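You operate a simulated robot arm through the tools that you are given. There is no shell and no other tool. Be economical: measure what you need, move in short steps, check, and stop when the job is done.

Carry out the task below with a simulated two-armed robot. There is one attempt and no reset: what you move stays moved.

Task
Fetch the grey insert from the lid film deck top and set it on the ledge by the black slats. Switch the lid air switch on. Press the base stop button three times. Turn the base tension dial to 10 N. Close the spares door. Take the jug on the base film deck top and put it away on the shelf over the dye bench. Fetch the sink plug and set it on the green tray on the base film deck top. Open the parts door, put the green insert on the base film deck top away on the middle shelf of the parts cabinet and shut the door again. Push the marked flap shut. Any order will do. Set down upright: jug.

The check looks at the end state, three seconds after you hand in, the way a careful person would. Anything else that was tipped, shoved, dropped, spilled or broken makes it a failure. Lids that push on must go on centred and level and be pressed home; caps that screw on are set level and turned clockwise until they are tight.

Robot
Two 7-joint arms with two-finger parallel grippers on one trunk, on a base that drives. Base frame: it is fixed to the floor where the robot stands at the start and does not move with it; the origin is under the middle of the robot, x ahead of it, y to its left, z up; the surface under the hand at the start is at about z = 0.85. Lengths are in m, angles in degrees, forces in N, time in s.
The left shoulder is at the start at [0.08, 0.131, 0.947], the right one opposite. With the tool pointing down near the work surface each hand reaches from about 0.4 to 0.86 m from the robot's upright axis, wherever it stands, measured 20 degrees to its own side. Places, roughly: base stop button [0.4, -2.8, 0.9]; base tension dial [0.5, -3, 1.1]; green insert (6x5x2 cm) [0.5, -4, 0.9]; green tray (12x10x3 cm) [0.7, -4.1, 0.9]; grey insert (6x5x2 cm) [0.7, 0.1, 0.9]; jug [0.75, -3.25, 1]; ledge by the black slats (27x13 cm) [0.34, -1.72, 0.7]; lid air switch [0.4, 0.3, 0.9]; marked flap [-2.9, -3.4, 1]; middle shelf of the parts cabinet [1.7, -2.7, 0.8]; parts door [1.9, -2.7, 1]; shelf over the dye bench (42x12 cm) [-3.26, -7.34, 1.2]; sink plug (7x7x3 cm) [0.5, -3.9, 0.9]; spares door [0.1, -3.4, 0.4]. Payload 1.57 kg a hand.
The TCP of each hand is the grasp point between the finger pads, 0.03 m short of the fingertips. In the tool frame z runs along the fingers and y along their closing line. Largest opening 0.11 m; finger width 0.024, thickness 0.012; the body of the gripper, 0.048 by 0.112 m, starts 0.078 m behind the TCP.
Orientation is that of the tool frame in the base frame, as a unit quaternion [w, x, y, z]. With the fingers straight down and closing along the base's y, the tool's x points along the base's -x, its y along +y and its z along -z.

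Tools
- The arms move only by the tool drive_tool. It takes "left_series", "right_series" or both (then of equal length, played together; a hand with none holds still); each is a list of rows, each a list of 3 entries, a list of its own where there are three numbers: the gripper command, from -1 (shut) to 1 (fully open), values between in proportion, then the shift along the tool's x, y, z in m, then the turn, a rotation vector about the tool's x, y, z in rad. In form: [[gripper, [tx, ty, tz], [rx, ry, rz]], ...]. A call has 1 to 20 rows; each row is the pose to reach, as a shift and turn from the pose commanded when the call began, along the tool's axes at that moment. Rows are played at 5 a second. More than 0.05 m and 8.6 degrees between two rows, or a gripper value outside its range, and nothing of the call is played. A pose out of reach is approached as far as the arm can. The call stops where the force on the tool passes 40 N (or 10 N more than at its start, if that is more) or the arm is blocked; 0.2 s more then pass. The fingers move at their own pace (about 0.108 m/s each) and stop on an object; they squeeze with about 25 N. The grip force told is the motor's: it shows also when the fingers shut on nothing. Time passes only in rows, and 0.2 s behind the last, so rows that repeat a pose let the fingers close. The reply holds the time, the measured pose of the TCP, the force on the tool along the base axes, the opening and the grip force, in the units named above and with some noise, with the torque about the TCP (base axes, N m) and any sound that the robot's microphone picked up.
- Cameras (640 x 400 px; columns grow to the right, rows downward): "scene" is now at [-0.059, 0.0433, 1.4309]; the picture's right is [0.45, -0.89, 0.00], its down [-0.41, -0.20, -0.89] and it looks along [0.80, 0.40, -0.46] (base axes); focal length 296 px, centre (320, 200). "left" rides on the left gripper at [0.07, -0.016, -0.141] in its tool frame; the picture's right is [0.23, 0.97, 0.00], its down [-0.86, 0.20, -0.48] and it looks along [-0.47, 0.11, 0.88] (tool axes); focal length 222 px, centre (320, 200). "right" rides on the right gripper at [0.07, 0.016, -0.141] in its tool frame; the picture's right is [-0.23, 0.97, 0.00], its down [-0.86, -0.20, -0.48] and it looks along [-0.47, -0.11, 0.88] (tool axes); focal length 222 px, centre (320, 200). There is no depth. A picture from a camera that has moved, and an enlarged one, comes with that camera's place and axes in the base frame and with its lens.
- camera(camera): a new picture of that camera. It takes no simulated time.
- drive_base(legs): drives the robot by 1 to 6 legs, each [ahead, left, turn to the left] in m, m and degrees, along the robot's own axes; the way and the turn of a leg run together, so that a leg with both is an arc; at most 1.5 m and 180 degrees a leg. The arms and the cameras ride along, it lands a little off, and it stops where it bumps. It gives what a move gives.
- aim_head(pan, tilt): turns the head with the scene camera to pan (to the left, within 109 degrees either way) and tilt (down, from -29 to 69), counted from straight ahead of the robot. It gives what a move gives.
- inspect(camera, box): a new picture of the part [left, top, right, bottom] of that camera's present view, enlarged. It takes no simulated time.
- sign_off(): hands the job in; it is judged then, once.

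Go step by step. Nothing tells you exact positions but the pictures and the camera data: compare them with the known pose of the tool, close in by small moves and look again before you grip or let go. The budget is 217 turns and 212 pictures, counting those below and the enlarged ones. Unless the task says otherwise, let go and move clear before handing in, and close with one line.

The tools are called after "Call:" as name(argument=value, ...) on one line, values as JSON. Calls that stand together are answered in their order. drive_tool: Moves the arms, as the interface text tells. Its arguments: {"type":"object","properties":{"left_series":{"type":"array","items":{"type":"array"}},"right_series":{"type":"array","items":{"type":"array"}}},"required":[]} The other tools are called the same way: drive_base (legs) drives the base; aim_head (pan, tilt) turns the head that bears the scene camera; camera (camera) takes a picture; inspect (camera, box) takes an enlarged picture of a part of a camera's view; sign_off () hands the job in.

At the start:

```text
t: 0.0
left_eef_pos: [0.3944, 0.4109, 1.1989]
left_orientation: [0.0, 0.001, 1.0, 0.0]
left_wrist_force: [0.6, 0.1, 0.4]
left_torque: [0.0, -0.02, 0.0]
left_width: 0.1099
left_grasp_force: 0.0
right_eef_pos: [0.4321, 0.0267, 1.1261]
right_orientation: [0.0, 0.0, 1.0, 0.001]
right_wrist_force: [-0.1, 0.2, -0.4]
right_torque: [-0.02, 0.0, -0.01]
right_width: 0.11
right_grasp_force: 0.1
robot x, y, heading: [-0.0005, -0.0001, -0.2]
head pan, tilt: [26.6, 27.1]
```

scene: 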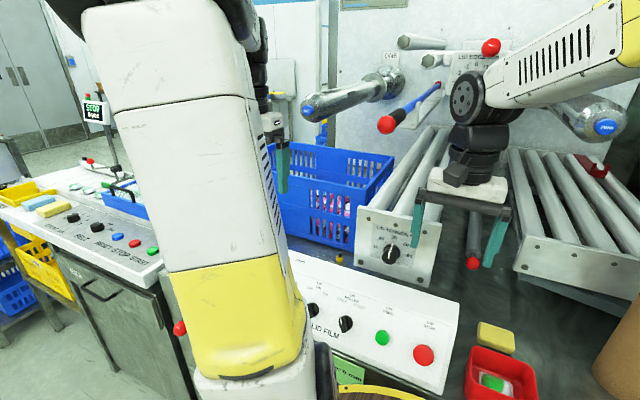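
right: 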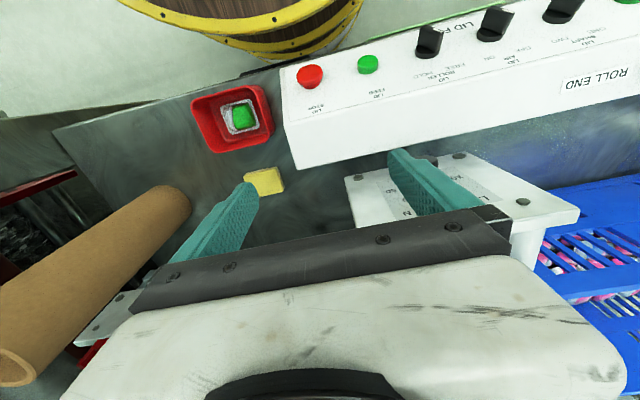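
left: 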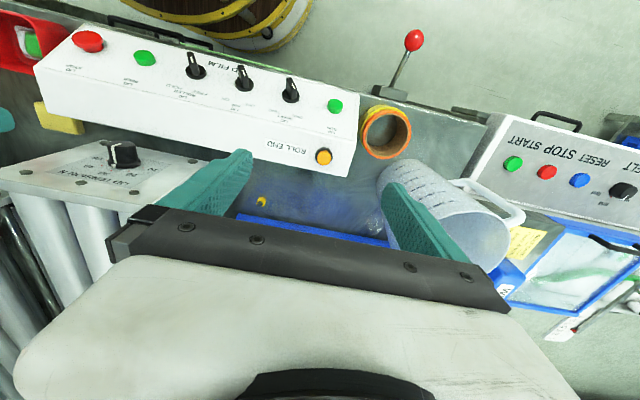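

I see the lid film panel in front of me, with switches, buttons and rollers behind it. I'll look around first to find the lid air switch and the grey insert.

Call:
aim_head(pan=0, tilt=45)

Call:
camera(camera="scene")

Call:
inspect(camera="right", box=[240, 0, 640, 250])

Call:
inspect(camera="left", box=[20, 0, 380, 225])

```text
t: 0.9
left_eef_pos: [0.3946, 0.4107, 1.2004]
left_orientation: [0.0, 0.0, 1.0, 0.0]
left_wrist_force: [0.6, 0.5, -0.3]
left_torque: [0.01, 0.0, 0.0]
left_width: 0.1103
left_grasp_force: 0.0
right_eef_pos: [0.4324, 0.0276, 1.1276]
right_orientation: [0.0, 0.0, 1.0, 0.0]
right_wrist_force: [-0.6, -0.4, 0.0]
right_torque: [-0.01, 0.01, -0.01]
right_width: 0.1101
right_grasp_force: 0.1
robot x, y, heading: [0.0022, -0.0037, -0.2]
head pan, tilt: [0.0, 45.0]
```

```text
208 pictures are left
camera scene: at [-0.0595, 0.0023, 1.4036], right [0.0, -1.0, 0.0], down [-0.71, 0.0, -0.71], along [0.71, 0.0, -0.71], focal length 296 px, centre (320, 200)
```

scene: 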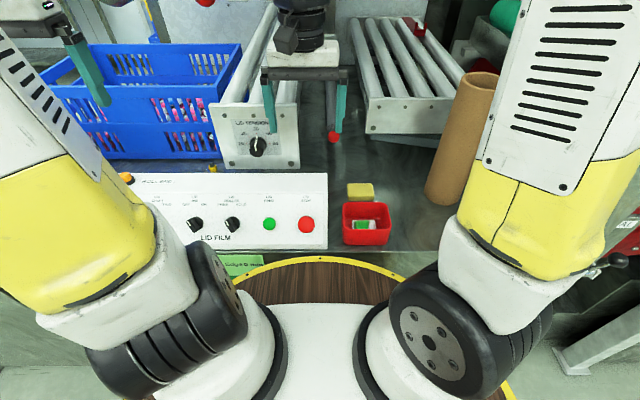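

```text
1.60 times, centred on (440, 125) of right
camera zoom: at [0.3621, 0.0431, 1.2682], right [0.23, 0.97, 0.0], down [0.86, -0.2, 0.48], along [0.47, -0.11, -0.88], focal length 355 px, centre (128, 320)
```

zoom: 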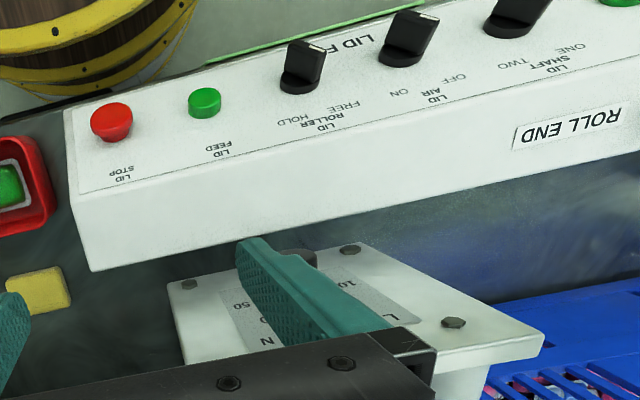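

```text
1.78 times, centred on (200, 112) of left
camera zoom: at [0.326, 0.3946, 1.3409], right [-0.23, 0.97, 0.0], down [0.86, 0.2, 0.48], along [0.47, 0.11, -0.88], focal length 395 px, centre (533, 356)
```

zoom: 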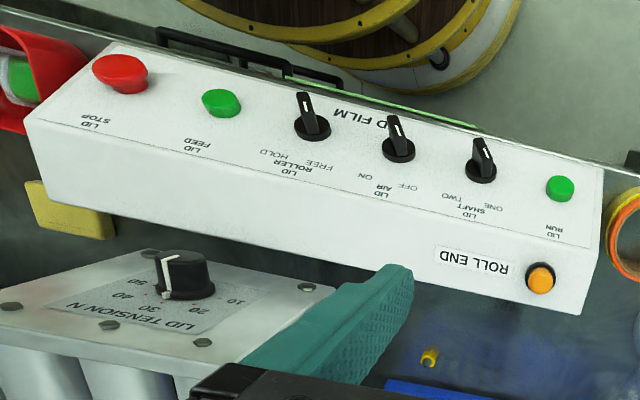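

I can make out the air switch, the middle of three, with OFF and ON on its label. I'll zoom in to see how its lever works.

Call:
inspect(camera="scene", box=[110, 150, 430, 350])

Call:
inspect(camera="scene", box=[150, 170, 278, 250])

Call:
inspect(camera="left", box=[160, 30, 320, 130])

```text
2.00 times, centred on (270, 250) of scene
camera zoom: at [-0.0595, 0.0023, 1.4036], right [0.0, -1.0, 0.0], down [-0.71, 0.0, -0.71], along [0.71, 0.0, -0.71], focal length 592 px, centre (420, 100)
```

zoom: 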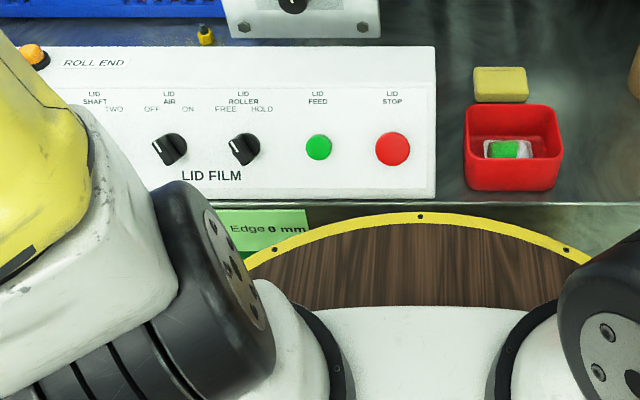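

```text
5.00 times, centred on (214, 210) of scene
camera zoom: at [-0.0595, 0.0023, 1.4036], right [0.0, -1.0, 0.0], down [-0.71, 0.0, -0.71], along [0.71, 0.0, -0.71], focal length 1481 px, centre (850, 150)
```

zoom: 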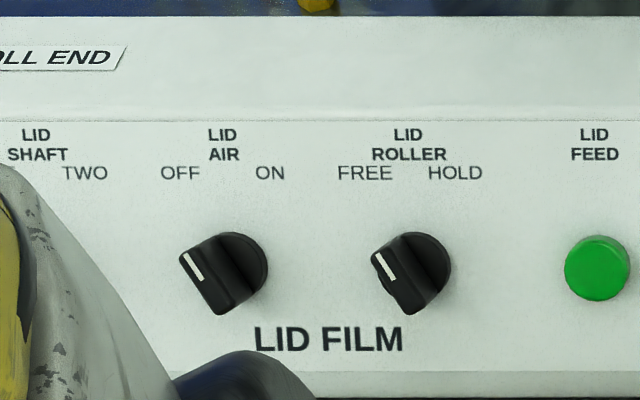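

```text
4.00 times, centred on (240, 80) of left
camera zoom: at [0.326, 0.3946, 1.3409], right [-0.23, 0.97, 0.0], down [0.86, 0.2, 0.48], along [0.47, 0.11, -0.88], focal length 888 px, centre (640, 680)
```

zoom: 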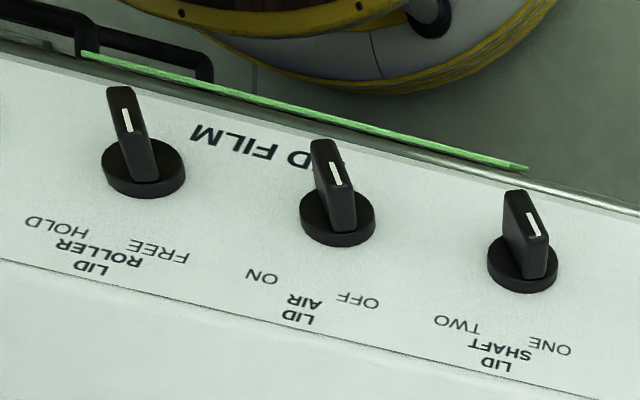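

The air switch sits at about (0.365, 0.27, 0.91) on a panel sloping about 45°, and its pointer is at OFF. Next I'll look for the grey insert.

Call:
inspect(camera="scene", box=[200, 20, 480, 195])

Call:
inspect(camera="right", box=[40, 60, 400, 285])

```text
2.29 times, centred on (340, 108) of scene
camera zoom: at [-0.0595, 0.0023, 1.4036], right [0.0, -1.0, 0.0], down [-0.71, 0.0, -0.71], along [0.71, 0.0, -0.71], focal length 677 px, centre (274, 411)
```

zoom: 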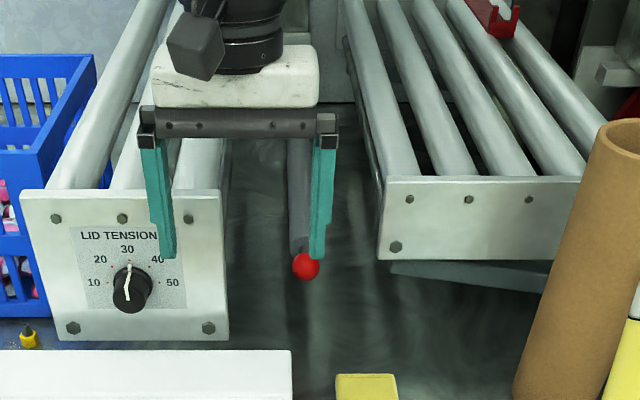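

```text
1.78 times, centred on (220, 172) of right
camera zoom: at [0.3621, 0.0431, 1.2682], right [0.23, 0.97, 0.0], down [0.86, -0.2, 0.48], along [0.47, -0.11, -0.88], focal length 395 px, centre (498, 249)
```

zoom: 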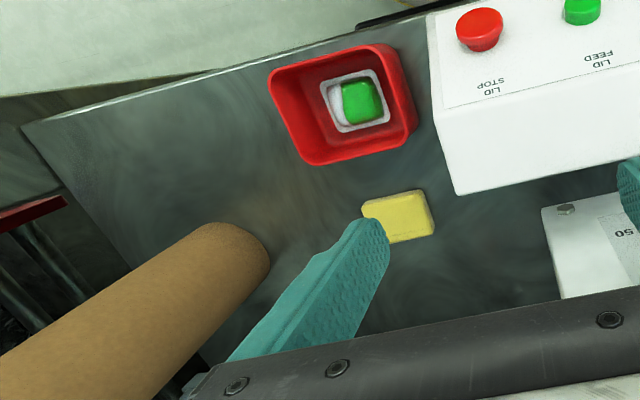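

The grey insert isn't visible yet, so the right hand may be hiding it. I'll move that hand aside and look around to map the floor.

Call:
drive_tool(right_series=[[1, [0, -0.05, -0.02], [0, 0, 0]], [1, [0, -0.1, -0.04], [0, 0, 0]], [1, [0, -0.15, -0.06], [0, 0, 0]], [1, [0, -0.2, -0.08], [0, 0, 0]], [1, [0.03, -0.24, -0.08], [0, 0, 0]]])

Call:
camera(camera="scene")

Call:
aim_head(pan=-70, tilt=15)

Call:
camera(camera="scene")

Call:
aim_head(pan=-109, tilt=25)

Call:
camera(camera="scene")

Call:
aim_head(pan=109, tilt=25)

Call:
camera(camera="scene")

```text
refused: row 1 steps farther than a row can; nothing moved
```

```text
200 pictures are left
camera scene: at [-0.0595, 0.0023, 1.4036], right [0.0, -1.0, 0.0], down [-0.71, 0.0, -0.71], along [0.71, 0.0, -0.71], focal length 296 px, centre (320, 200)
```

scene: 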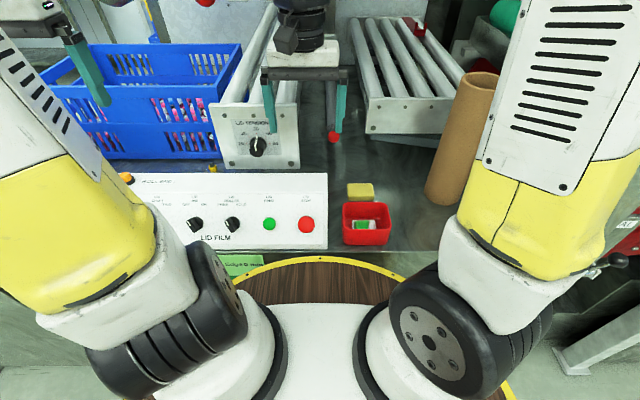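

```text
t: 2.3
left_eef_pos: [0.393, 0.4119, 1.1994]
left_orientation: [0.0, 0.0, 1.0, 0.0]
left_wrist_force: [-0.1, 0.2, 0.5]
left_torque: [0.01, 0.0, 0.01]
left_width: 0.11
left_grasp_force: 0.1
right_eef_pos: [0.4327, 0.0258, 1.1273]
right_orientation: [0.0, 0.0, 1.0, 0.0]
right_wrist_force: [0.1, -0.2, -0.8]
right_torque: [0.01, 0.0, 0.0]
right_width: 0.11
right_grasp_force: 0.1
robot x, y, heading: [-0.001, -0.0024, 0.2]
head pan, tilt: [-70.0, 15.0]
```

```text
199 pictures are left
camera scene: at [-0.1088, -0.0855, 1.4504], right [-0.94, -0.34, 0.0], down [-0.09, 0.24, -0.97], along [0.33, -0.91, -0.26], focal length 296 px, centre (320, 200)
```

scene: 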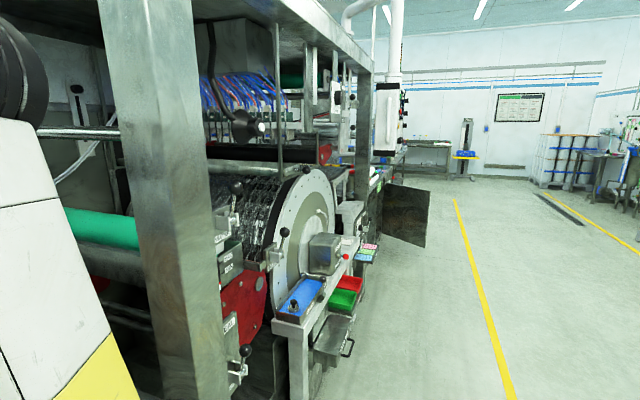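

```text
t: 3.4
left_eef_pos: [0.3942, 0.4116, 1.1998]
left_orientation: [0.0, -0.001, 1.0, 0.0]
left_wrist_force: [-0.5, 1.0, 0.1]
left_torque: [-0.01, 0.0, -0.01]
left_width: 0.11
left_grasp_force: 0.1
right_eef_pos: [0.4331, 0.0262, 1.1267]
right_orientation: [0.0, 0.001, 1.0, 0.001]
right_wrist_force: [-0.3, 0.2, 0.2]
right_torque: [-0.03, -0.01, 0.02]
right_width: 0.1098
right_grasp_force: 0.1
robot x, y, heading: [-0.0031, 0.0023, -0.0]
head pan, tilt: [-108.9, 25.0]
```

```text
198 pictures are left
camera scene: at [-0.1705, -0.0849, 1.4342], right [-0.95, 0.32, 0.0], down [0.14, 0.4, -0.91], along [-0.29, -0.86, -0.42], focal length 296 px, centre (320, 200)
```

scene: 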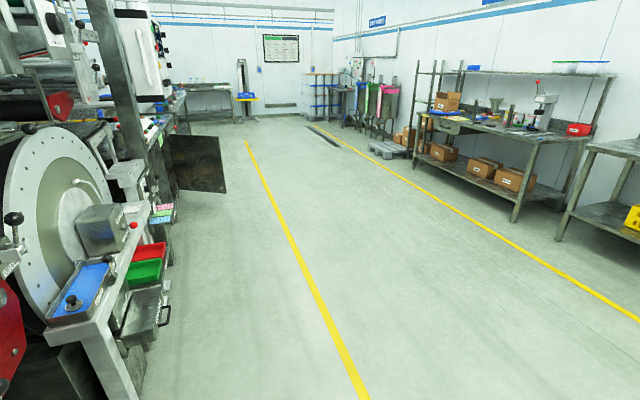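

```text
t: 6.5
left_eef_pos: [0.3946, 0.4118, 1.1994]
left_orientation: [0.0, -0.001, 1.0, 0.0]
left_wrist_force: [-0.2, 0.1, -0.4]
left_torque: [-0.03, -0.01, -0.02]
left_width: 0.11
left_grasp_force: 0.0
right_eef_pos: [0.4313, 0.0265, 1.1265]
right_orientation: [0.0, -0.001, 1.0, 0.0]
right_wrist_force: [0.6, -0.5, 0.2]
right_torque: [0.02, -0.01, 0.03]
right_width: 0.1099
right_grasp_force: 0.1
robot x, y, heading: [0.0008, -0.0008, -0.0]
head pan, tilt: [108.9, 25.0]
```

```text
197 pictures are left
camera scene: at [-0.1706, 0.0895, 1.4342], right [0.95, 0.32, 0.0], down [0.14, -0.4, -0.91], along [-0.29, 0.86, -0.42], focal length 296 px, centre (320, 200)
```

scene: 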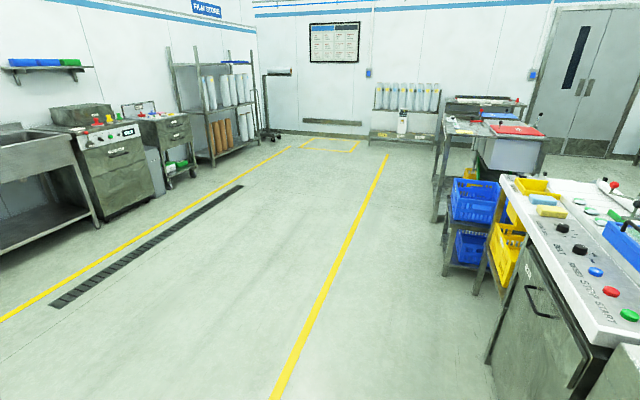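

The aisle behind me is clear, and the spares door stands open farther right. I'll move the right hand aside and back off a little.

Call:
drive_tool(right_series=[[1, [0, -0.045, -0.01], [0, 0, 0]], [1, [0, -0.09, -0.02], [0, 0, 0]], [1, [0, -0.135, -0.03], [0, 0, 0]], [1, [0, -0.18, -0.04], [0, 0, 0]], [1, [0.02, -0.22, -0.04], [0, 0, 0]]])

Call:
aim_head(pan=0, tilt=35)

Call:
camera(camera="scene")

```text
t: 7.7
left_eef_pos: [0.3947, 0.4113, 1.1993]
left_orientation: [-0.001, 0.0, 1.0, 0.0]
left_wrist_force: [0.8, 0.6, -0.1]
left_torque: [-0.05, 0.07, 0.01]
left_width: 0.11
left_grasp_force: 0.0
right_eef_pos: [0.4102, -0.1912, 1.1663]
right_orientation: [0.0, -0.001, 1.0, 0.0]
right_wrist_force: [0.3, 0.0, -0.7]
right_torque: [-0.03, 0.02, 0.0]
right_width: 0.1102
right_grasp_force: 0.1
robot x, y, heading: [-0.0008, -0.0028, -0.3]
head pan, tilt: [108.9, 25.0]
```

```text
t: 9.6
left_eef_pos: [0.3949, 0.4099, 1.1998]
left_orientation: [0.0, 0.0, 1.0, 0.0]
left_wrist_force: [-0.1, -0.4, -0.4]
left_torque: [-0.02, 0.01, 0.0]
left_width: 0.11
left_grasp_force: 0.1
right_eef_pos: [0.4105, -0.191, 1.1662]
right_orientation: [0.0, 0.001, 1.0, 0.0]
right_wrist_force: [-0.2, 0.1, 0.3]
right_torque: [-0.02, -0.01, -0.03]
right_width: 0.1099
right_grasp_force: 0.1
robot x, y, heading: [0.0014, 0.0011, -0.1]
head pan, tilt: [0.0, 35.0]
```

```text
196 pictures are left
camera scene: at [-0.0528, 0.0023, 1.4184], right [0.0, -1.0, 0.0], down [-0.57, 0.0, -0.82], along [0.82, 0.0, -0.57], focal length 296 px, centre (320, 200)
```

scene: 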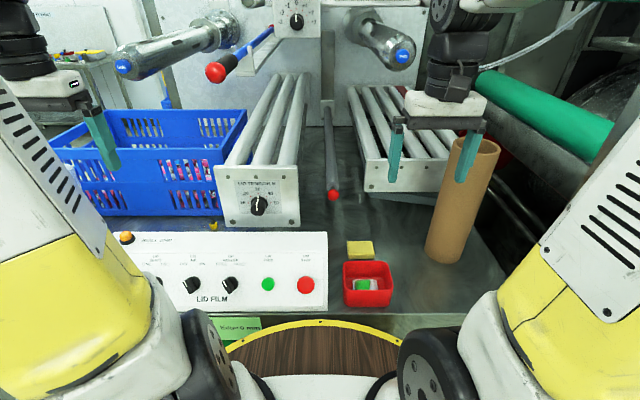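

Call:
inspect(camera="scene", box=[280, 130, 440, 230])

Call:
inspect(camera="scene", box=[190, 60, 400, 190])

Call:
inspect(camera="scene", box=[300, 220, 460, 320])

```text
4.00 times, centred on (360, 180) of scene
camera zoom: at [-0.0528, 0.0023, 1.4184], right [0.0, -1.0, 0.0], down [-0.57, 0.0, -0.82], along [0.82, 0.0, -0.57], focal length 1185 px, centre (160, 280)
```

zoom: 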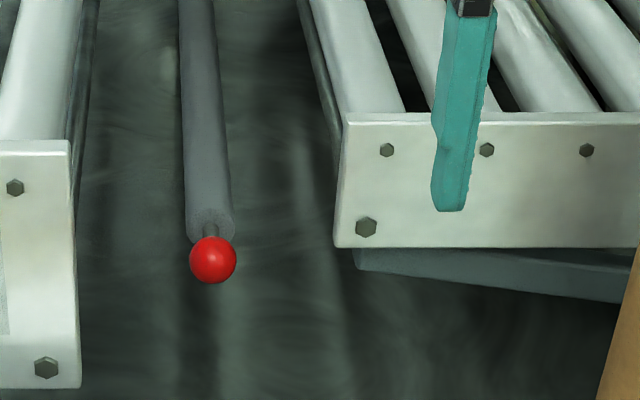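

```text
3.05 times, centred on (295, 125) of scene
camera zoom: at [-0.0528, 0.0023, 1.4184], right [0.0, -1.0, 0.0], down [-0.57, 0.0, -0.82], along [0.82, 0.0, -0.57], focal length 903 px, centre (396, 429)
```

zoom: 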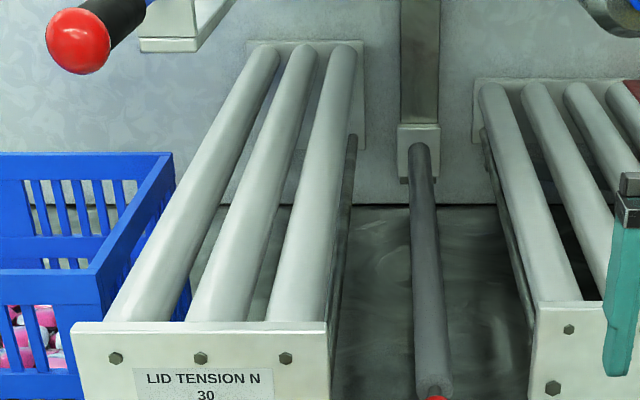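

```text
4.00 times, centred on (380, 270) of scene
camera zoom: at [-0.0528, 0.0023, 1.4184], right [0.0, -1.0, 0.0], down [-0.57, 0.0, -0.82], along [0.82, 0.0, -0.57], focal length 1185 px, centre (80, -80)
```

zoom: 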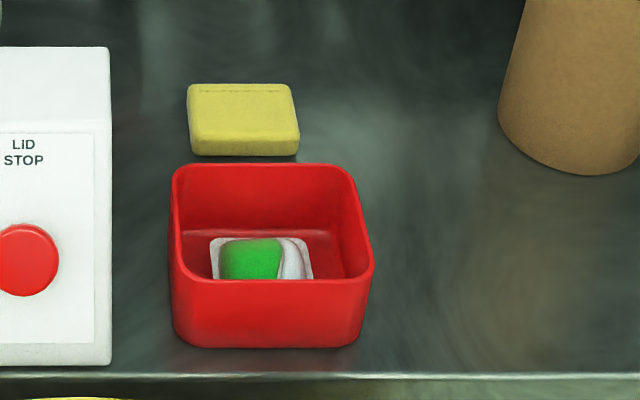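

The insert still isn't in view. I'll back up and bring the left hand down, tilted toward the panel, which gives a low look across the deck and sets up for the switch.

Call:
drive_base(legs=[[-0.2, 0, 0]])

Call:
drive_tool(left_series=[[1, [-0.014, -0.023, 0.03], [0, -0.131, 0]], [1, [-0.028, -0.047, 0.06], [0, -0.262, 0]], [1, [-0.042, -0.07, 0.09], [0, -0.393, 0]], [1, [-0.057, -0.093, 0.12], [0, -0.524, 0]], [1, [-0.071, -0.117, 0.15], [0, -0.654, 0]], [1, [-0.085, -0.14, 0.18], [0, -0.785, 0]]])

Call:
camera(camera="left")

Call:
camera(camera="scene")

```text
t: 11.2
left_eef_pos: [0.1932, 0.4113, 1.1993]
left_orientation: [-0.001, 0.001, 1.0, 0.0]
left_wrist_force: [-0.6, 0.3, 0.3]
left_torque: [0.01, 0.01, 0.03]
left_width: 0.1101
left_grasp_force: 0.0
right_eef_pos: [0.2069, -0.1913, 1.1662]
right_orientation: [0.0, 0.001, 1.0, 0.0]
right_wrist_force: [-0.1, 0.4, -1.0]
right_torque: [-0.02, 0.02, 0.0]
right_width: 0.11
right_grasp_force: 0.0
robot x, y, heading: [-0.2023, 0.0001, -0.1]
head pan, tilt: [0.0, 35.0]
```

```text
t: 12.8
left_eef_pos: [0.2078, 0.4278, 1.0339]
left_orientation: [0.367, -0.171, 0.91, 0.092]
left_wrist_force: [-0.8, 0.3, 0.5]
left_torque: [-0.02, 0.04, 0.01]
left_width: 0.11
left_grasp_force: 0.0
left hand out of reach, approached as far as the arm can: row 6
right_eef_pos: [0.2074, -0.1919, 1.1656]
right_orientation: [0.0, 0.0, 1.0, 0.0]
right_wrist_force: [0.2, 0.2, -0.2]
right_torque: [0.03, 0.0, -0.01]
right_width: 0.1101
right_grasp_force: 0.0
robot x, y, heading: [-0.2047, -0.003, -0.1]
head pan, tilt: [0.0, 35.0]
stopped in row 6 (left hand): the arm was blocked; the commanded pose is now the measured one
```

```text
192 pictures are left
camera left: at [0.0781, 0.3533, 1.0849], right [-0.52, 0.85, -0.12], down [0.2, 0.25, 0.95], along [0.83, 0.47, -0.3], focal length 222 px, centre (320, 200)
```

left: 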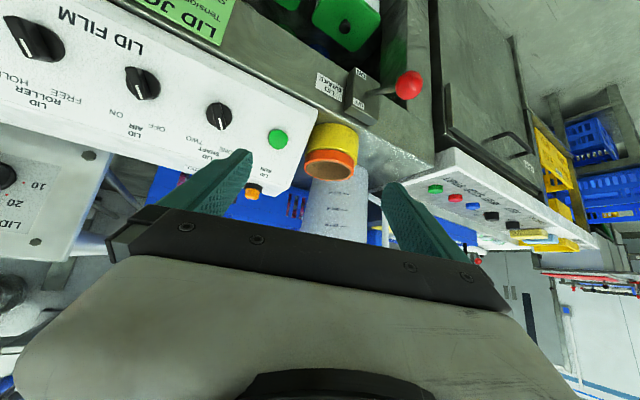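

```text
191 pictures are left
camera scene: at [-0.2551, 0.0022, 1.4184], right [0.0, -1.0, 0.0], down [-0.57, 0.0, -0.82], along [0.82, 0.0, -0.57], focal length 296 px, centre (320, 200)
```

scene: 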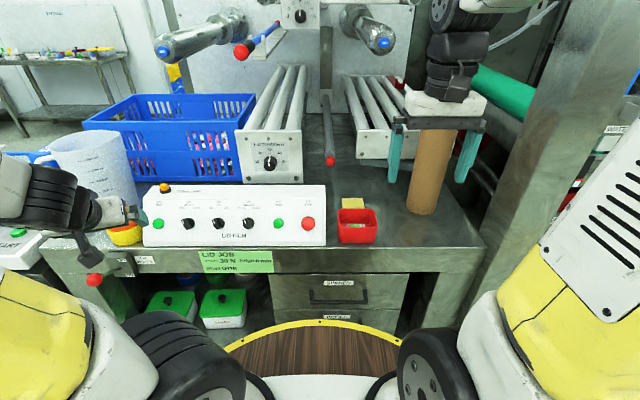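

The left arm got cramped against the body, so I'll back the base off more and straighten the hand in front of the switch.

Call:
drive_base(legs=[[-0.25, 0, 0]])

Call:
drive_tool(left_series=[[1, [-0.0188, -0.0326, 0.0207], [0.038, -0.002, 0.031]], [1, [-0.0376, -0.0652, 0.0414], [0.0755, -0.005, 0.062]], [1, [-0.0564, -0.0978, 0.0621], [0.113, -0.007, 0.093]], [1, [-0.0753, -0.1304, 0.0829], [0.151, -0.01, 0.124]], [1, [-0.0941, -0.163, 0.1036], [0.189, -0.012, 0.154]], [1, [-0.1129, -0.1956, 0.1243], [0.227, -0.014, 0.185]], [1, [-0.1317, -0.2282, 0.145], [0.264, -0.017, 0.216]], [1, [-0.1505, -0.2608, 0.1657], [0.302, -0.019, 0.247]], [1, [-0.1505, -0.2608, 0.1657], [0.302, -0.019, 0.247]]])

Call:
camera(camera="left")

Call:
camera(camera="scene")

```text
t: 14.6
left_eef_pos: [-0.037, 0.4284, 1.0325]
left_orientation: [0.367, -0.169, 0.91, 0.09]
left_wrist_force: [-0.1, -0.4, 0.0]
left_torque: [0.0, 0.01, -0.02]
left_width: 0.1101
left_grasp_force: 0.0
right_eef_pos: [-0.038, -0.192, 1.1657]
right_orientation: [0.0, 0.003, 1.0, 0.0]
right_wrist_force: [-0.3, -0.7, -0.8]
right_torque: [-0.02, 0.0, -0.01]
right_width: 0.1102
right_grasp_force: 0.0
robot x, y, heading: [-0.4505, 0.0019, -0.3]
head pan, tilt: [0.0, 35.0]
```

```text
t: 16.6
left_eef_pos: [0.2671, 0.2711, 1.0063]
left_orientation: [0.382, 0.002, 0.924, 0.0]
left_wrist_force: [0.8, 0.4, -0.4]
left_torque: [0.02, 0.03, -0.01]
left_width: 0.1097
left_grasp_force: 0.2
right_eef_pos: [-0.039, -0.1921, 1.1658]
right_orientation: [0.0, 0.002, 1.0, 0.0]
right_wrist_force: [0.2, -0.1, 0.7]
right_torque: [0.02, -0.02, 0.01]
right_width: 0.1101
right_grasp_force: 0.0
robot x, y, heading: [-0.4435, 0.0039, -0.0]
head pan, tilt: [0.0, 35.0]
```

```text
190 pictures are left
camera left: at [0.1195, 0.255, 1.0575], right [-0.16, 0.97, -0.16], down [0.27, 0.2, 0.94], along [0.95, 0.1, -0.29], focal length 222 px, centre (320, 200)
```

left: 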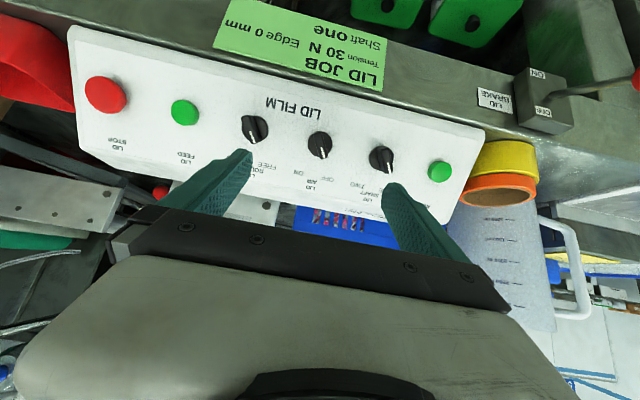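

```text
189 pictures are left
camera scene: at [-0.4999, 0.0033, 1.4184], right [0.0, -1.0, 0.0], down [-0.57, 0.0, -0.82], along [0.82, 0.0, -0.57], focal length 296 px, centre (320, 200)
```

scene: 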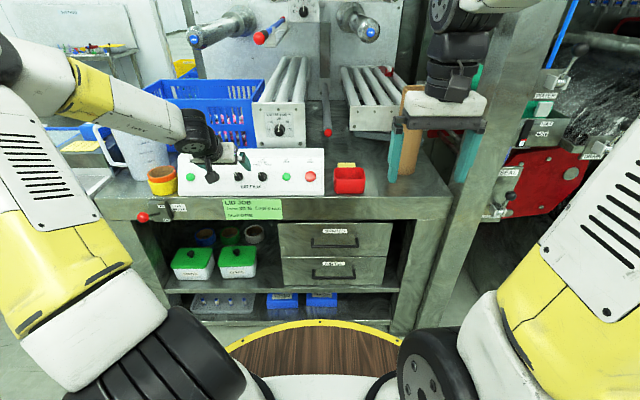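

The left hand now faces the air switch. I'll zoom in on it.

Call:
inspect(camera="left", box=[240, 90, 400, 190])

Call:
inspect(camera="scene", box=[150, 110, 360, 240])

```text
4.00 times, centred on (320, 140) of left
camera zoom: at [0.1195, 0.255, 1.0575], right [-0.16, 0.97, -0.16], down [0.27, 0.2, 0.94], along [0.95, 0.1, -0.29], focal length 888 px, centre (320, 440)
```

zoom: 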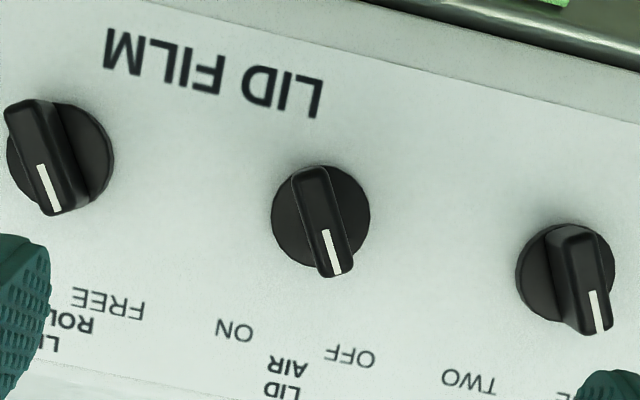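

```text
3.05 times, centred on (255, 175) of scene
camera zoom: at [-0.4999, 0.0033, 1.4184], right [0.0, -1.0, 0.0], down [-0.57, 0.0, -0.82], along [0.82, 0.0, -0.57], focal length 903 px, centre (518, 276)
```

zoom: 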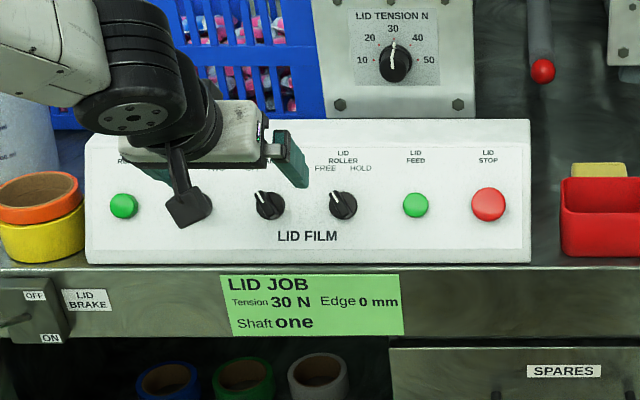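

The panel slopes at about 57°, and the bar knob points about 30° to the left. I'll square the hand to the panel, narrow the fingers and roll them to straddle the bar.

Call:
drive_tool(left_series=[[0, [0.011, -0.001, 0.016], [0, -0.109, 0]], [-0.18, [0.022, -0.002, 0.032], [0, -0.218, 0]], [-0.18, [0.022, -0.002, 0.032], [0, -0.218, 0]]])

Call:
drive_tool(left_series=[[-0.18, [0, 0, 0], [0, 0, -0.131]], [-0.18, [0, 0, 0], [0, 0, -0.262]], [-0.18, [0, 0, 0], [0, 0, -0.393]], [-0.18, [0, 0, 0], [0, 0, -0.524]], [-0.18, [0, 0, 0], [0, 0, -0.524]]])

Call:
camera(camera="left")

```text
t: 17.4
left_eef_pos: [0.2746, 0.2675, 0.9697]
left_orientation: [0.481, 0.002, 0.877, -0.002]
left_wrist_force: [0.5, 0.6, 0.6]
left_torque: [-0.02, 0.03, 0.0]
left_width: 0.045
left_grasp_force: 0.0
right_eef_pos: [-0.038, -0.1922, 1.1663]
right_orientation: [0.0, 0.002, 1.0, 0.0]
right_wrist_force: [0.2, -0.2, -0.5]
right_torque: [0.01, -0.02, -0.04]
right_width: 0.1099
right_grasp_force: 0.0
robot x, y, heading: [-0.447, -0.0007, -0.2]
head pan, tilt: [0.0, 35.0]
```

```text
t: 18.6
left_eef_pos: [0.276, 0.2685, 0.971]
left_orientation: [0.464, -0.227, 0.847, -0.125]
left_wrist_force: [-0.4, 0.2, -0.2]
left_torque: [-0.03, 0.01, -0.01]
left_width: 0.0452
left_grasp_force: 0.0
right_eef_pos: [-0.0372, -0.1915, 1.1659]
right_orientation: [0.0, 0.001, 1.0, 0.001]
right_wrist_force: [0.1, 0.2, -0.3]
right_torque: [0.03, 0.0, 0.02]
right_width: 0.1099
right_grasp_force: 0.0
robot x, y, heading: [-0.4486, 0.0007, 0.1]
head pan, tilt: [0.0, 35.0]
```

```text
186 pictures are left
camera left: at [0.1297, 0.2189, 1.0029], right [-0.37, 0.73, -0.58], down [-0.06, 0.6, 0.8], along [0.93, 0.32, -0.18], focal length 222 px, centre (320, 200)
```

left: 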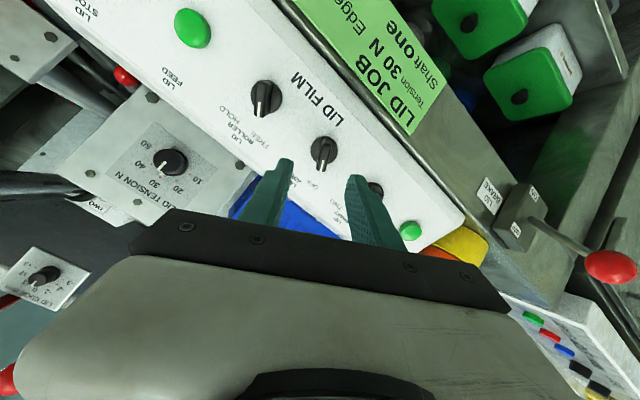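

Call:
inspect(camera="left", box=[270, 110, 382, 180])

```text
5.71 times, centred on (326, 145) of left
camera zoom: at [0.1297, 0.2189, 1.0029], right [-0.37, 0.73, -0.58], down [-0.06, 0.6, 0.8], along [0.93, 0.32, -0.18], focal length 1269 px, centre (286, 514)
```

zoom: 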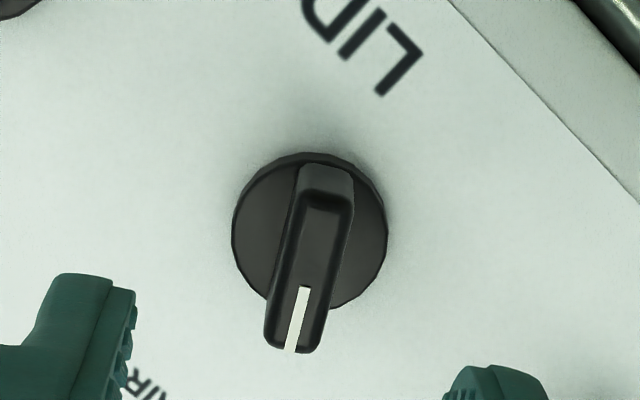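

The bar lines up with the fingers to within a few degrees. I'll shift over slightly, advance and grip it.

Call:
drive_tool(left_series=[[-0.18, [0.002, 0.0045, 0.02], [0, 0, 0]], [-0.18, [0.002, 0.0045, 0.04], [0, 0, 0]], [-0.18, [0.002, 0.0045, 0.058], [0, 0, 0]], [-0.18, [0.002, 0.0045, 0.058], [0, 0, 0]]])

Call:
inspect(camera="left", box=[220, 120, 420, 245])

```text
t: 19.6
left_eef_pos: [0.3231, 0.2712, 0.9369]
left_orientation: [0.464, -0.225, 0.848, -0.125]
left_wrist_force: [-0.3, 0.6, -0.3]
left_torque: [-0.02, -0.02, -0.03]
left_width: 0.045
left_grasp_force: 0.0
right_eef_pos: [-0.0391, -0.1913, 1.1669]
right_orientation: [-0.001, 0.001, 1.0, -0.001]
right_wrist_force: [-0.6, -0.2, -0.3]
right_torque: [-0.03, -0.03, 0.02]
right_width: 0.1098
right_grasp_force: 0.2
robot x, y, heading: [-0.4449, 0.003, -0.5]
head pan, tilt: [0.0, 35.0]
```

```text
3.20 times, centred on (320, 182) of left
camera zoom: at [0.177, 0.2218, 0.9685], right [-0.37, 0.73, -0.58], down [-0.06, 0.6, 0.8], along [0.93, 0.32, -0.18], focal length 711 px, centre (320, 256)
```

zoom: 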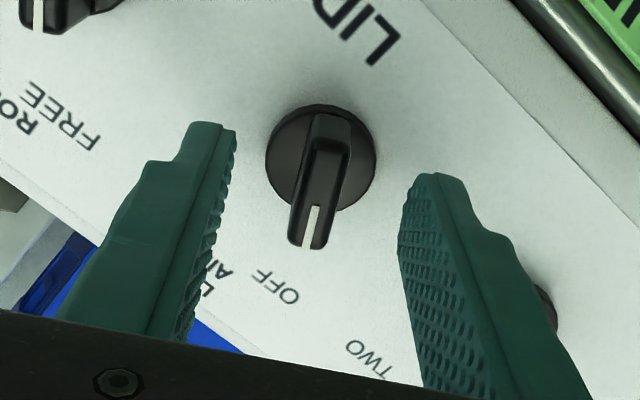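

Call:
drive_tool(left_series=[[-0.18, [0, 0, 0.007], [0, 0, 0]], [-0.18, [0, 0, 0.014], [0, 0, 0]], [-0.4, [0, 0, 0.014], [0, 0, 0]], [-0.7, [0, 0, 0.014], [0, 0, 0]], [-0.9, [0, 0, 0.014], [0, 0, 0]], [-0.9, [0, 0, 0.014], [0, 0, 0]]])

Call:
inspect(camera="left", box=[220, 120, 420, 245])

```text
t: 21.0
left_eef_pos: [0.3342, 0.2702, 0.9279]
left_orientation: [0.463, -0.225, 0.848, -0.126]
left_wrist_force: [0.1, 0.0, 0.0]
left_torque: [0.03, 0.02, -0.01]
left_width: 0.0294
left_grasp_force: 38.9
right_eef_pos: [-0.0385, -0.1916, 1.1656]
right_orientation: [0.0, 0.001, 1.0, 0.0]
right_wrist_force: [0.1, -0.1, 0.1]
right_torque: [0.03, -0.03, 0.04]
right_width: 0.1099
right_grasp_force: 0.1
robot x, y, heading: [-0.447, -0.0003, -0.2]
head pan, tilt: [0.0, 35.0]
```

```text
3.20 times, centred on (320, 182) of left
camera zoom: at [0.1872, 0.221, 0.96], right [-0.37, 0.73, -0.58], down [-0.06, 0.6, 0.8], along [0.93, 0.32, -0.18], focal length 711 px, centre (320, 256)
```

zoom: 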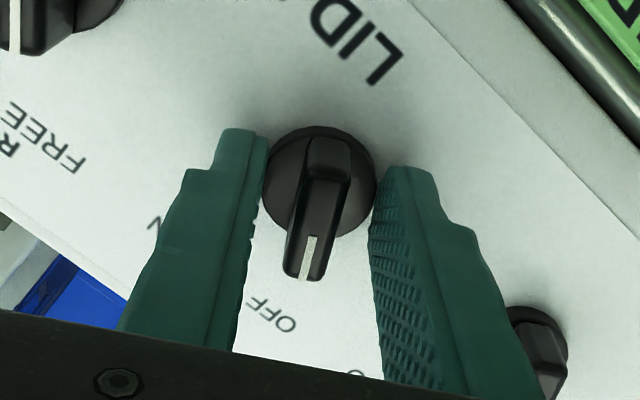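

The fingers closed on the knob's base disc instead of the bar. I'll open, back off 8 mm and close on the bar.

Call:
drive_tool(left_series=[[-0.2, [0, 0, 0], [0, 0, 0]], [-0.2, [0, 0, -0.009], [0, 0, 0]], [-0.5, [0, 0, -0.009], [0, 0, 0]], [-0.8, [0, 0, -0.009], [0, 0, 0]], [-1, [0, 0, -0.009], [0, 0, 0]], [-1, [0, 0, -0.009], [0, 0, 0]]])

Call:
inspect(camera="left", box=[220, 120, 420, 245])

```text
t: 22.4
left_eef_pos: [0.3273, 0.2696, 0.9334]
left_orientation: [0.464, -0.225, 0.847, -0.125]
left_wrist_force: [2.1, -2.9, 4.7]
left_torque: [0.08, 0.33, 0.09]
left_width: 0.011
left_grasp_force: 29.0
right_eef_pos: [-0.0383, -0.1922, 1.1661]
right_orientation: [0.0, 0.001, 1.0, -0.001]
right_wrist_force: [-0.4, 0.3, -0.1]
right_torque: [0.01, -0.02, -0.01]
right_width: 0.1101
right_grasp_force: 0.0
robot x, y, heading: [-0.4476, 0.0025, -0.6]
head pan, tilt: [0.0, 35.0]
```

```text
3.20 times, centred on (320, 182) of left
camera zoom: at [0.1803, 0.2213, 0.9656], right [-0.36, 0.73, -0.58], down [-0.06, 0.6, 0.8], along [0.93, 0.32, -0.18], focal length 711 px, centre (320, 256)
```

zoom: 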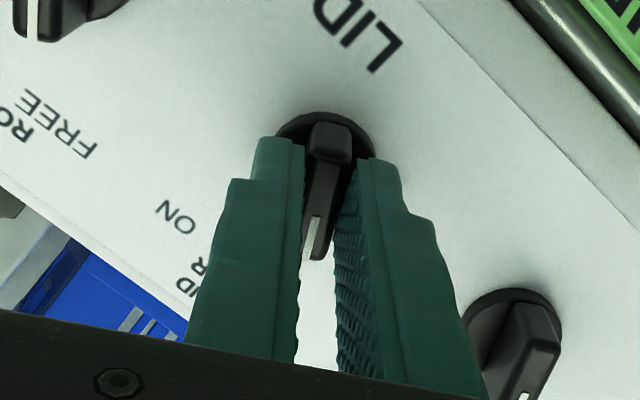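

The bar is gripped at 11 mm. I'll turn it clockwise by about 60°.

Call:
drive_tool(left_series=[[-1, [0, 0, 0], [0, 0, 0.131]], [-1, [0, 0, 0], [0, 0, 0.262]], [-1, [0, 0, 0], [0, 0, 0.393]], [-1, [0, 0, 0], [0, 0, 0.524]], [-1, [0, 0, 0], [0, 0, 0.655]], [-1, [0, 0, 0], [0, 0, 0.786]], [-1, [0, 0, 0], [0, 0, 0.917]], [-1, [0, 0, 0], [0, 0, 1.048]], [-1, [0, 0, 0], [0, 0, 1.12]], [-1, [0, 0, 0], [0, 0, 1.12]]])

Call:
inspect(camera="left", box=[220, 120, 420, 245])

```text
t: 24.6
left_eef_pos: [0.3259, 0.2726, 0.9325]
left_orientation: [0.459, 0.259, 0.838, 0.141]
left_wrist_force: [4.9, -2.8, 11.4]
left_torque: [-0.85, 0.06, 0.07]
left_width: 0.0124
left_grasp_force: 29.6
right_eef_pos: [-0.0373, -0.1913, 1.1662]
right_orientation: [0.001, 0.002, 1.0, 0.0]
right_wrist_force: [-0.3, 0.2, -0.2]
right_torque: [0.0, 0.03, -0.02]
right_width: 0.1099
right_grasp_force: 0.1
robot x, y, heading: [-0.4464, 0.0006, -0.2]
head pan, tilt: [0.0, 35.0]
```

```text
3.20 times, centred on (320, 182) of left
camera zoom: at [0.1725, 0.2974, 0.953], right [0.2, 0.93, 0.3], down [0.04, -0.32, 0.95], along [0.98, -0.17, -0.1], focal length 711 px, centre (320, 256)
```

zoom: 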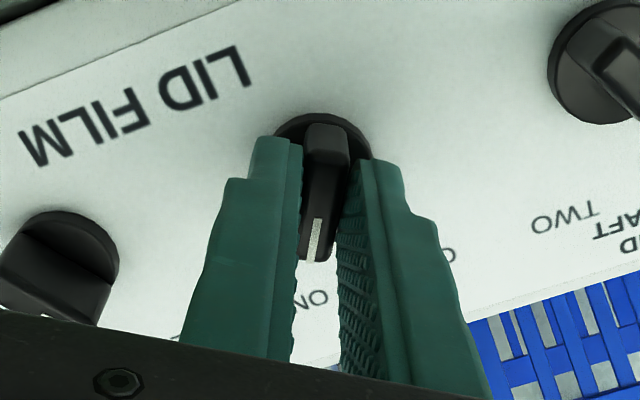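

The knob turned with the fingers. I'll release, back off and check where it ended up.

Call:
drive_tool(left_series=[[-0.2, [0, 0, 0], [0, 0, 0]], [-0.1, [0, 0, -0.04], [0, 0, 0]], [0, [0, 0, -0.08], [0, 0, 0]], [0, [0, 0, -0.12], [0, 0, 0]]])

Call:
inspect(camera="left", box=[240, 90, 400, 190])

Call:
camera(camera="left")

```text
t: 25.6
left_eef_pos: [0.228, 0.2714, 0.9959]
left_orientation: [0.46, 0.259, 0.838, 0.14]
left_wrist_force: [0.8, 0.1, -0.2]
left_torque: [-0.01, 0.03, 0.0]
left_width: 0.0549
left_grasp_force: 0.0
right_eef_pos: [-0.0382, -0.192, 1.1667]
right_orientation: [0.0, 0.002, 1.0, 0.0]
right_wrist_force: [1.0, -0.1, -0.7]
right_torque: [-0.01, 0.05, 0.04]
right_width: 0.1103
right_grasp_force: 0.0
robot x, y, heading: [-0.4462, 0.0011, -0.2]
head pan, tilt: [0.0, 35.0]
```

```text
4.00 times, centred on (320, 140) of left
camera zoom: at [0.0756, 0.2975, 1.0166], right [0.2, 0.93, 0.3], down [0.04, -0.32, 0.95], along [0.98, -0.18, -0.1], focal length 888 px, centre (320, 440)
```

zoom: 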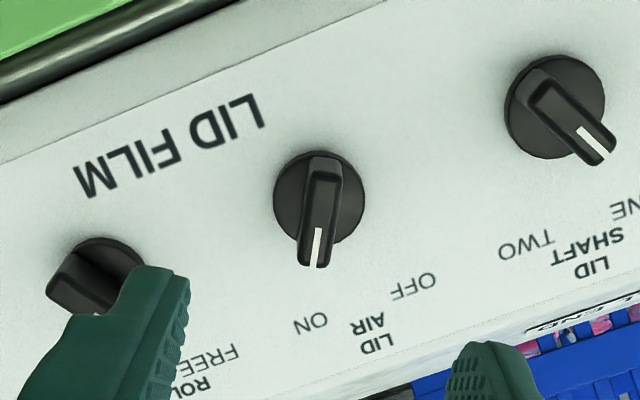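

```text
179 pictures are left
camera left: at [0.0756, 0.2975, 1.0166], right [0.2, 0.93, 0.3], down [0.04, -0.32, 0.95], along [0.98, -0.18, -0.1], focal length 222 px, centre (320, 200)
```

left: 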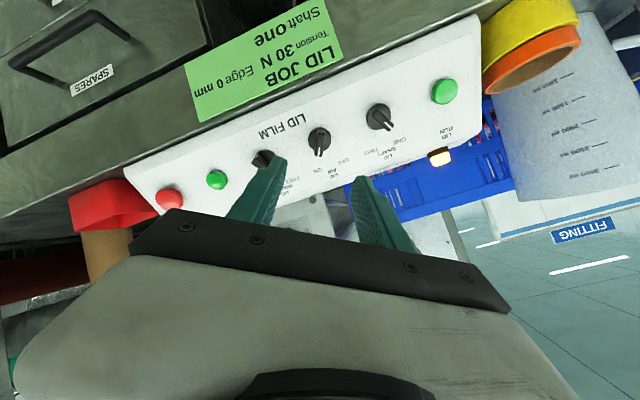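

The air switch now points to ON. Next I'll raise the left hand, level it, and look over the deck for the grey insert.

Call:
drive_tool(left_series=[[0, [-0.028, 0.019, -0.0216], [0, 0, -0.119]], [0, [-0.056, 0.038, -0.0432], [0, 0, -0.238]], [0, [-0.084, 0.057, -0.0648], [0, 0, -0.358]], [0, [-0.112, 0.076, -0.0864], [0, 0, -0.477]], [0, [-0.14, 0.095, -0.108], [0, 0, -0.596]]])

Call:
drive_tool(left_series=[[0.2, [0, -0.02, 0], [0, 0.125, 0]], [0.4, [0, -0.04, 0], [0, 0.251, 0]], [0.6, [0, -0.06, 0], [0, 0.376, 0]], [0.8, [0, -0.08, 0], [0, 0.502, 0]], [1, [0, -0.1, 0], [0, 0.627, 0]], [1, [0, -0.12, 0], [0, 0.752, 0]], [1, [0, -0.12, 0], [0, 0.878, 0]], [1, [0, -0.12, 0], [0, 1.003, 0]]])

Call:
drive_base(legs=[[0.35, 0, 0]])

Call:
camera(camera="left")

Call:
camera(camera="scene")

```text
t: 26.8
left_eef_pos: [0.227, 0.2702, 1.1895]
left_orientation: [0.484, 0.019, 0.875, 0.003]
left_wrist_force: [-0.4, 0.5, -0.4]
left_torque: [-0.03, 0.02, 0.01]
left_width: 0.0548
left_grasp_force: 0.0
left hand out of reach, approached as far as the arm can: row 5
right_eef_pos: [-0.039, -0.1917, 1.1661]
right_orientation: [0.0, 0.002, 1.0, 0.0]
right_wrist_force: [0.1, -0.1, 0.3]
right_torque: [-0.01, 0.01, 0.01]
right_width: 0.1099
right_grasp_force: 0.1
robot x, y, heading: [-0.4481, -0.0024, -0.1]
head pan, tilt: [0.0, 35.0]
```

```text
t: 28.6
left_eef_pos: [0.1309, 0.2259, 1.1782]
left_orientation: [0.0, 0.001, 1.0, 0.0]
left_wrist_force: [-0.6, -1.0, 0.9]
left_torque: [0.08, -0.08, -0.03]
left_width: 0.11
left_grasp_force: 0.0
left hand out of reach, approached as far as the arm can: row 1, 2, 5, 6, 7, 8
right_eef_pos: [-0.0383, -0.1924, 1.1671]
right_orientation: [0.001, 0.002, 1.0, 0.0]
right_wrist_force: [-1.5, -0.6, 0.2]
right_torque: [0.05, -0.05, -0.03]
right_width: 0.11
right_grasp_force: 0.2
robot x, y, heading: [-0.4467, 0.0007, -0.2]
head pan, tilt: [0.0, 35.0]
```

```text
t: 30.9
left_eef_pos: [0.4858, 0.2225, 1.1778]
left_orientation: [0.001, 0.002, 1.0, 0.0]
left_wrist_force: [-0.1, 0.3, 0.2]
left_torque: [0.03, 0.02, 0.02]
left_width: 0.1103
left_grasp_force: 0.0
right_eef_pos: [0.3137, -0.1945, 1.1661]
right_orientation: [0.001, 0.003, 1.0, 0.001]
right_wrist_force: [0.5, 0.5, 0.0]
right_torque: [-0.01, -0.02, -0.02]
right_width: 0.11
right_grasp_force: 0.0
robot x, y, heading: [-0.093, -0.001, -0.6]
head pan, tilt: [0.0, 35.0]
```

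```text
178 pictures are left
camera left: at [0.4174, 0.2069, 1.3188], right [-0.22, 0.98, 0.0], down [0.86, 0.19, 0.48], along [0.47, 0.11, -0.88], focal length 222 px, centre (320, 200)
```

left: 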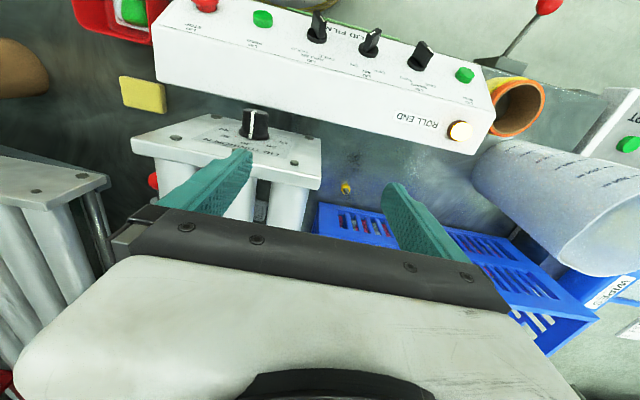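

```text
177 pictures are left
camera scene: at [-0.1468, 0.0016, 1.4184], right [-0.01, -1.0, 0.0], down [-0.57, 0.0, -0.82], along [0.82, -0.01, -0.57], focal length 296 px, centre (320, 200)
```

scene: 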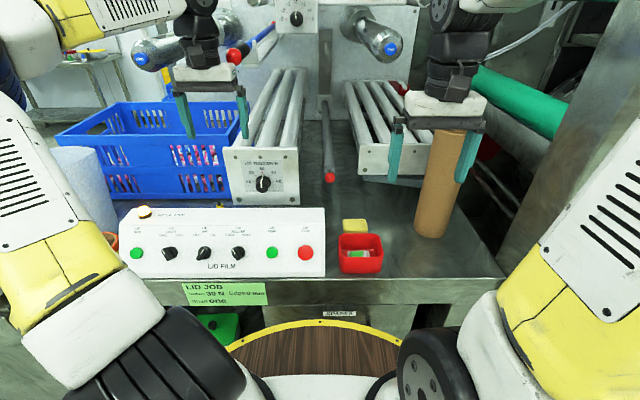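

Call:
inspect(camera="left", box=[100, 90, 360, 250])

Call:
inspect(camera="scene", box=[220, 60, 420, 185])

```text
2.46 times, centred on (230, 170) of left
camera zoom: at [0.4174, 0.2069, 1.3188], right [-0.22, 0.98, 0.0], down [0.86, 0.19, 0.48], along [0.47, 0.11, -0.88], focal length 547 px, centre (542, 274)
```

zoom: 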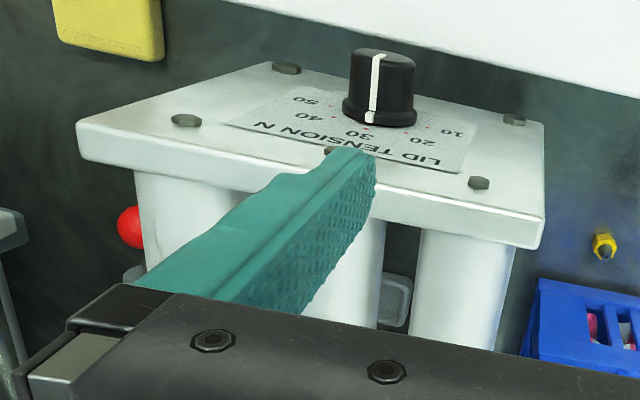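

```text
3.20 times, centred on (320, 122) of scene
camera zoom: at [-0.1468, 0.0016, 1.4184], right [-0.01, -1.0, 0.0], down [-0.57, 0.0, -0.82], along [0.82, -0.01, -0.57], focal length 948 px, centre (320, 448)
```

zoom: 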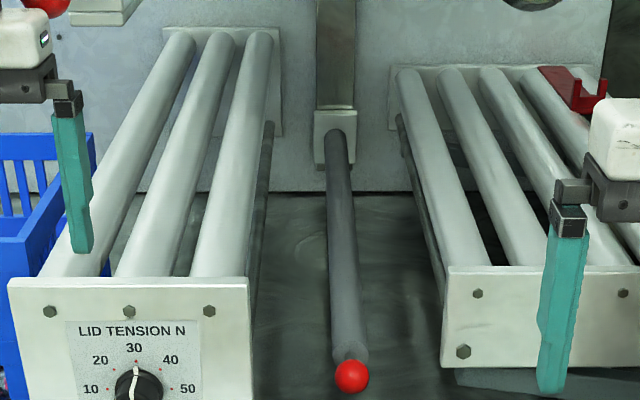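

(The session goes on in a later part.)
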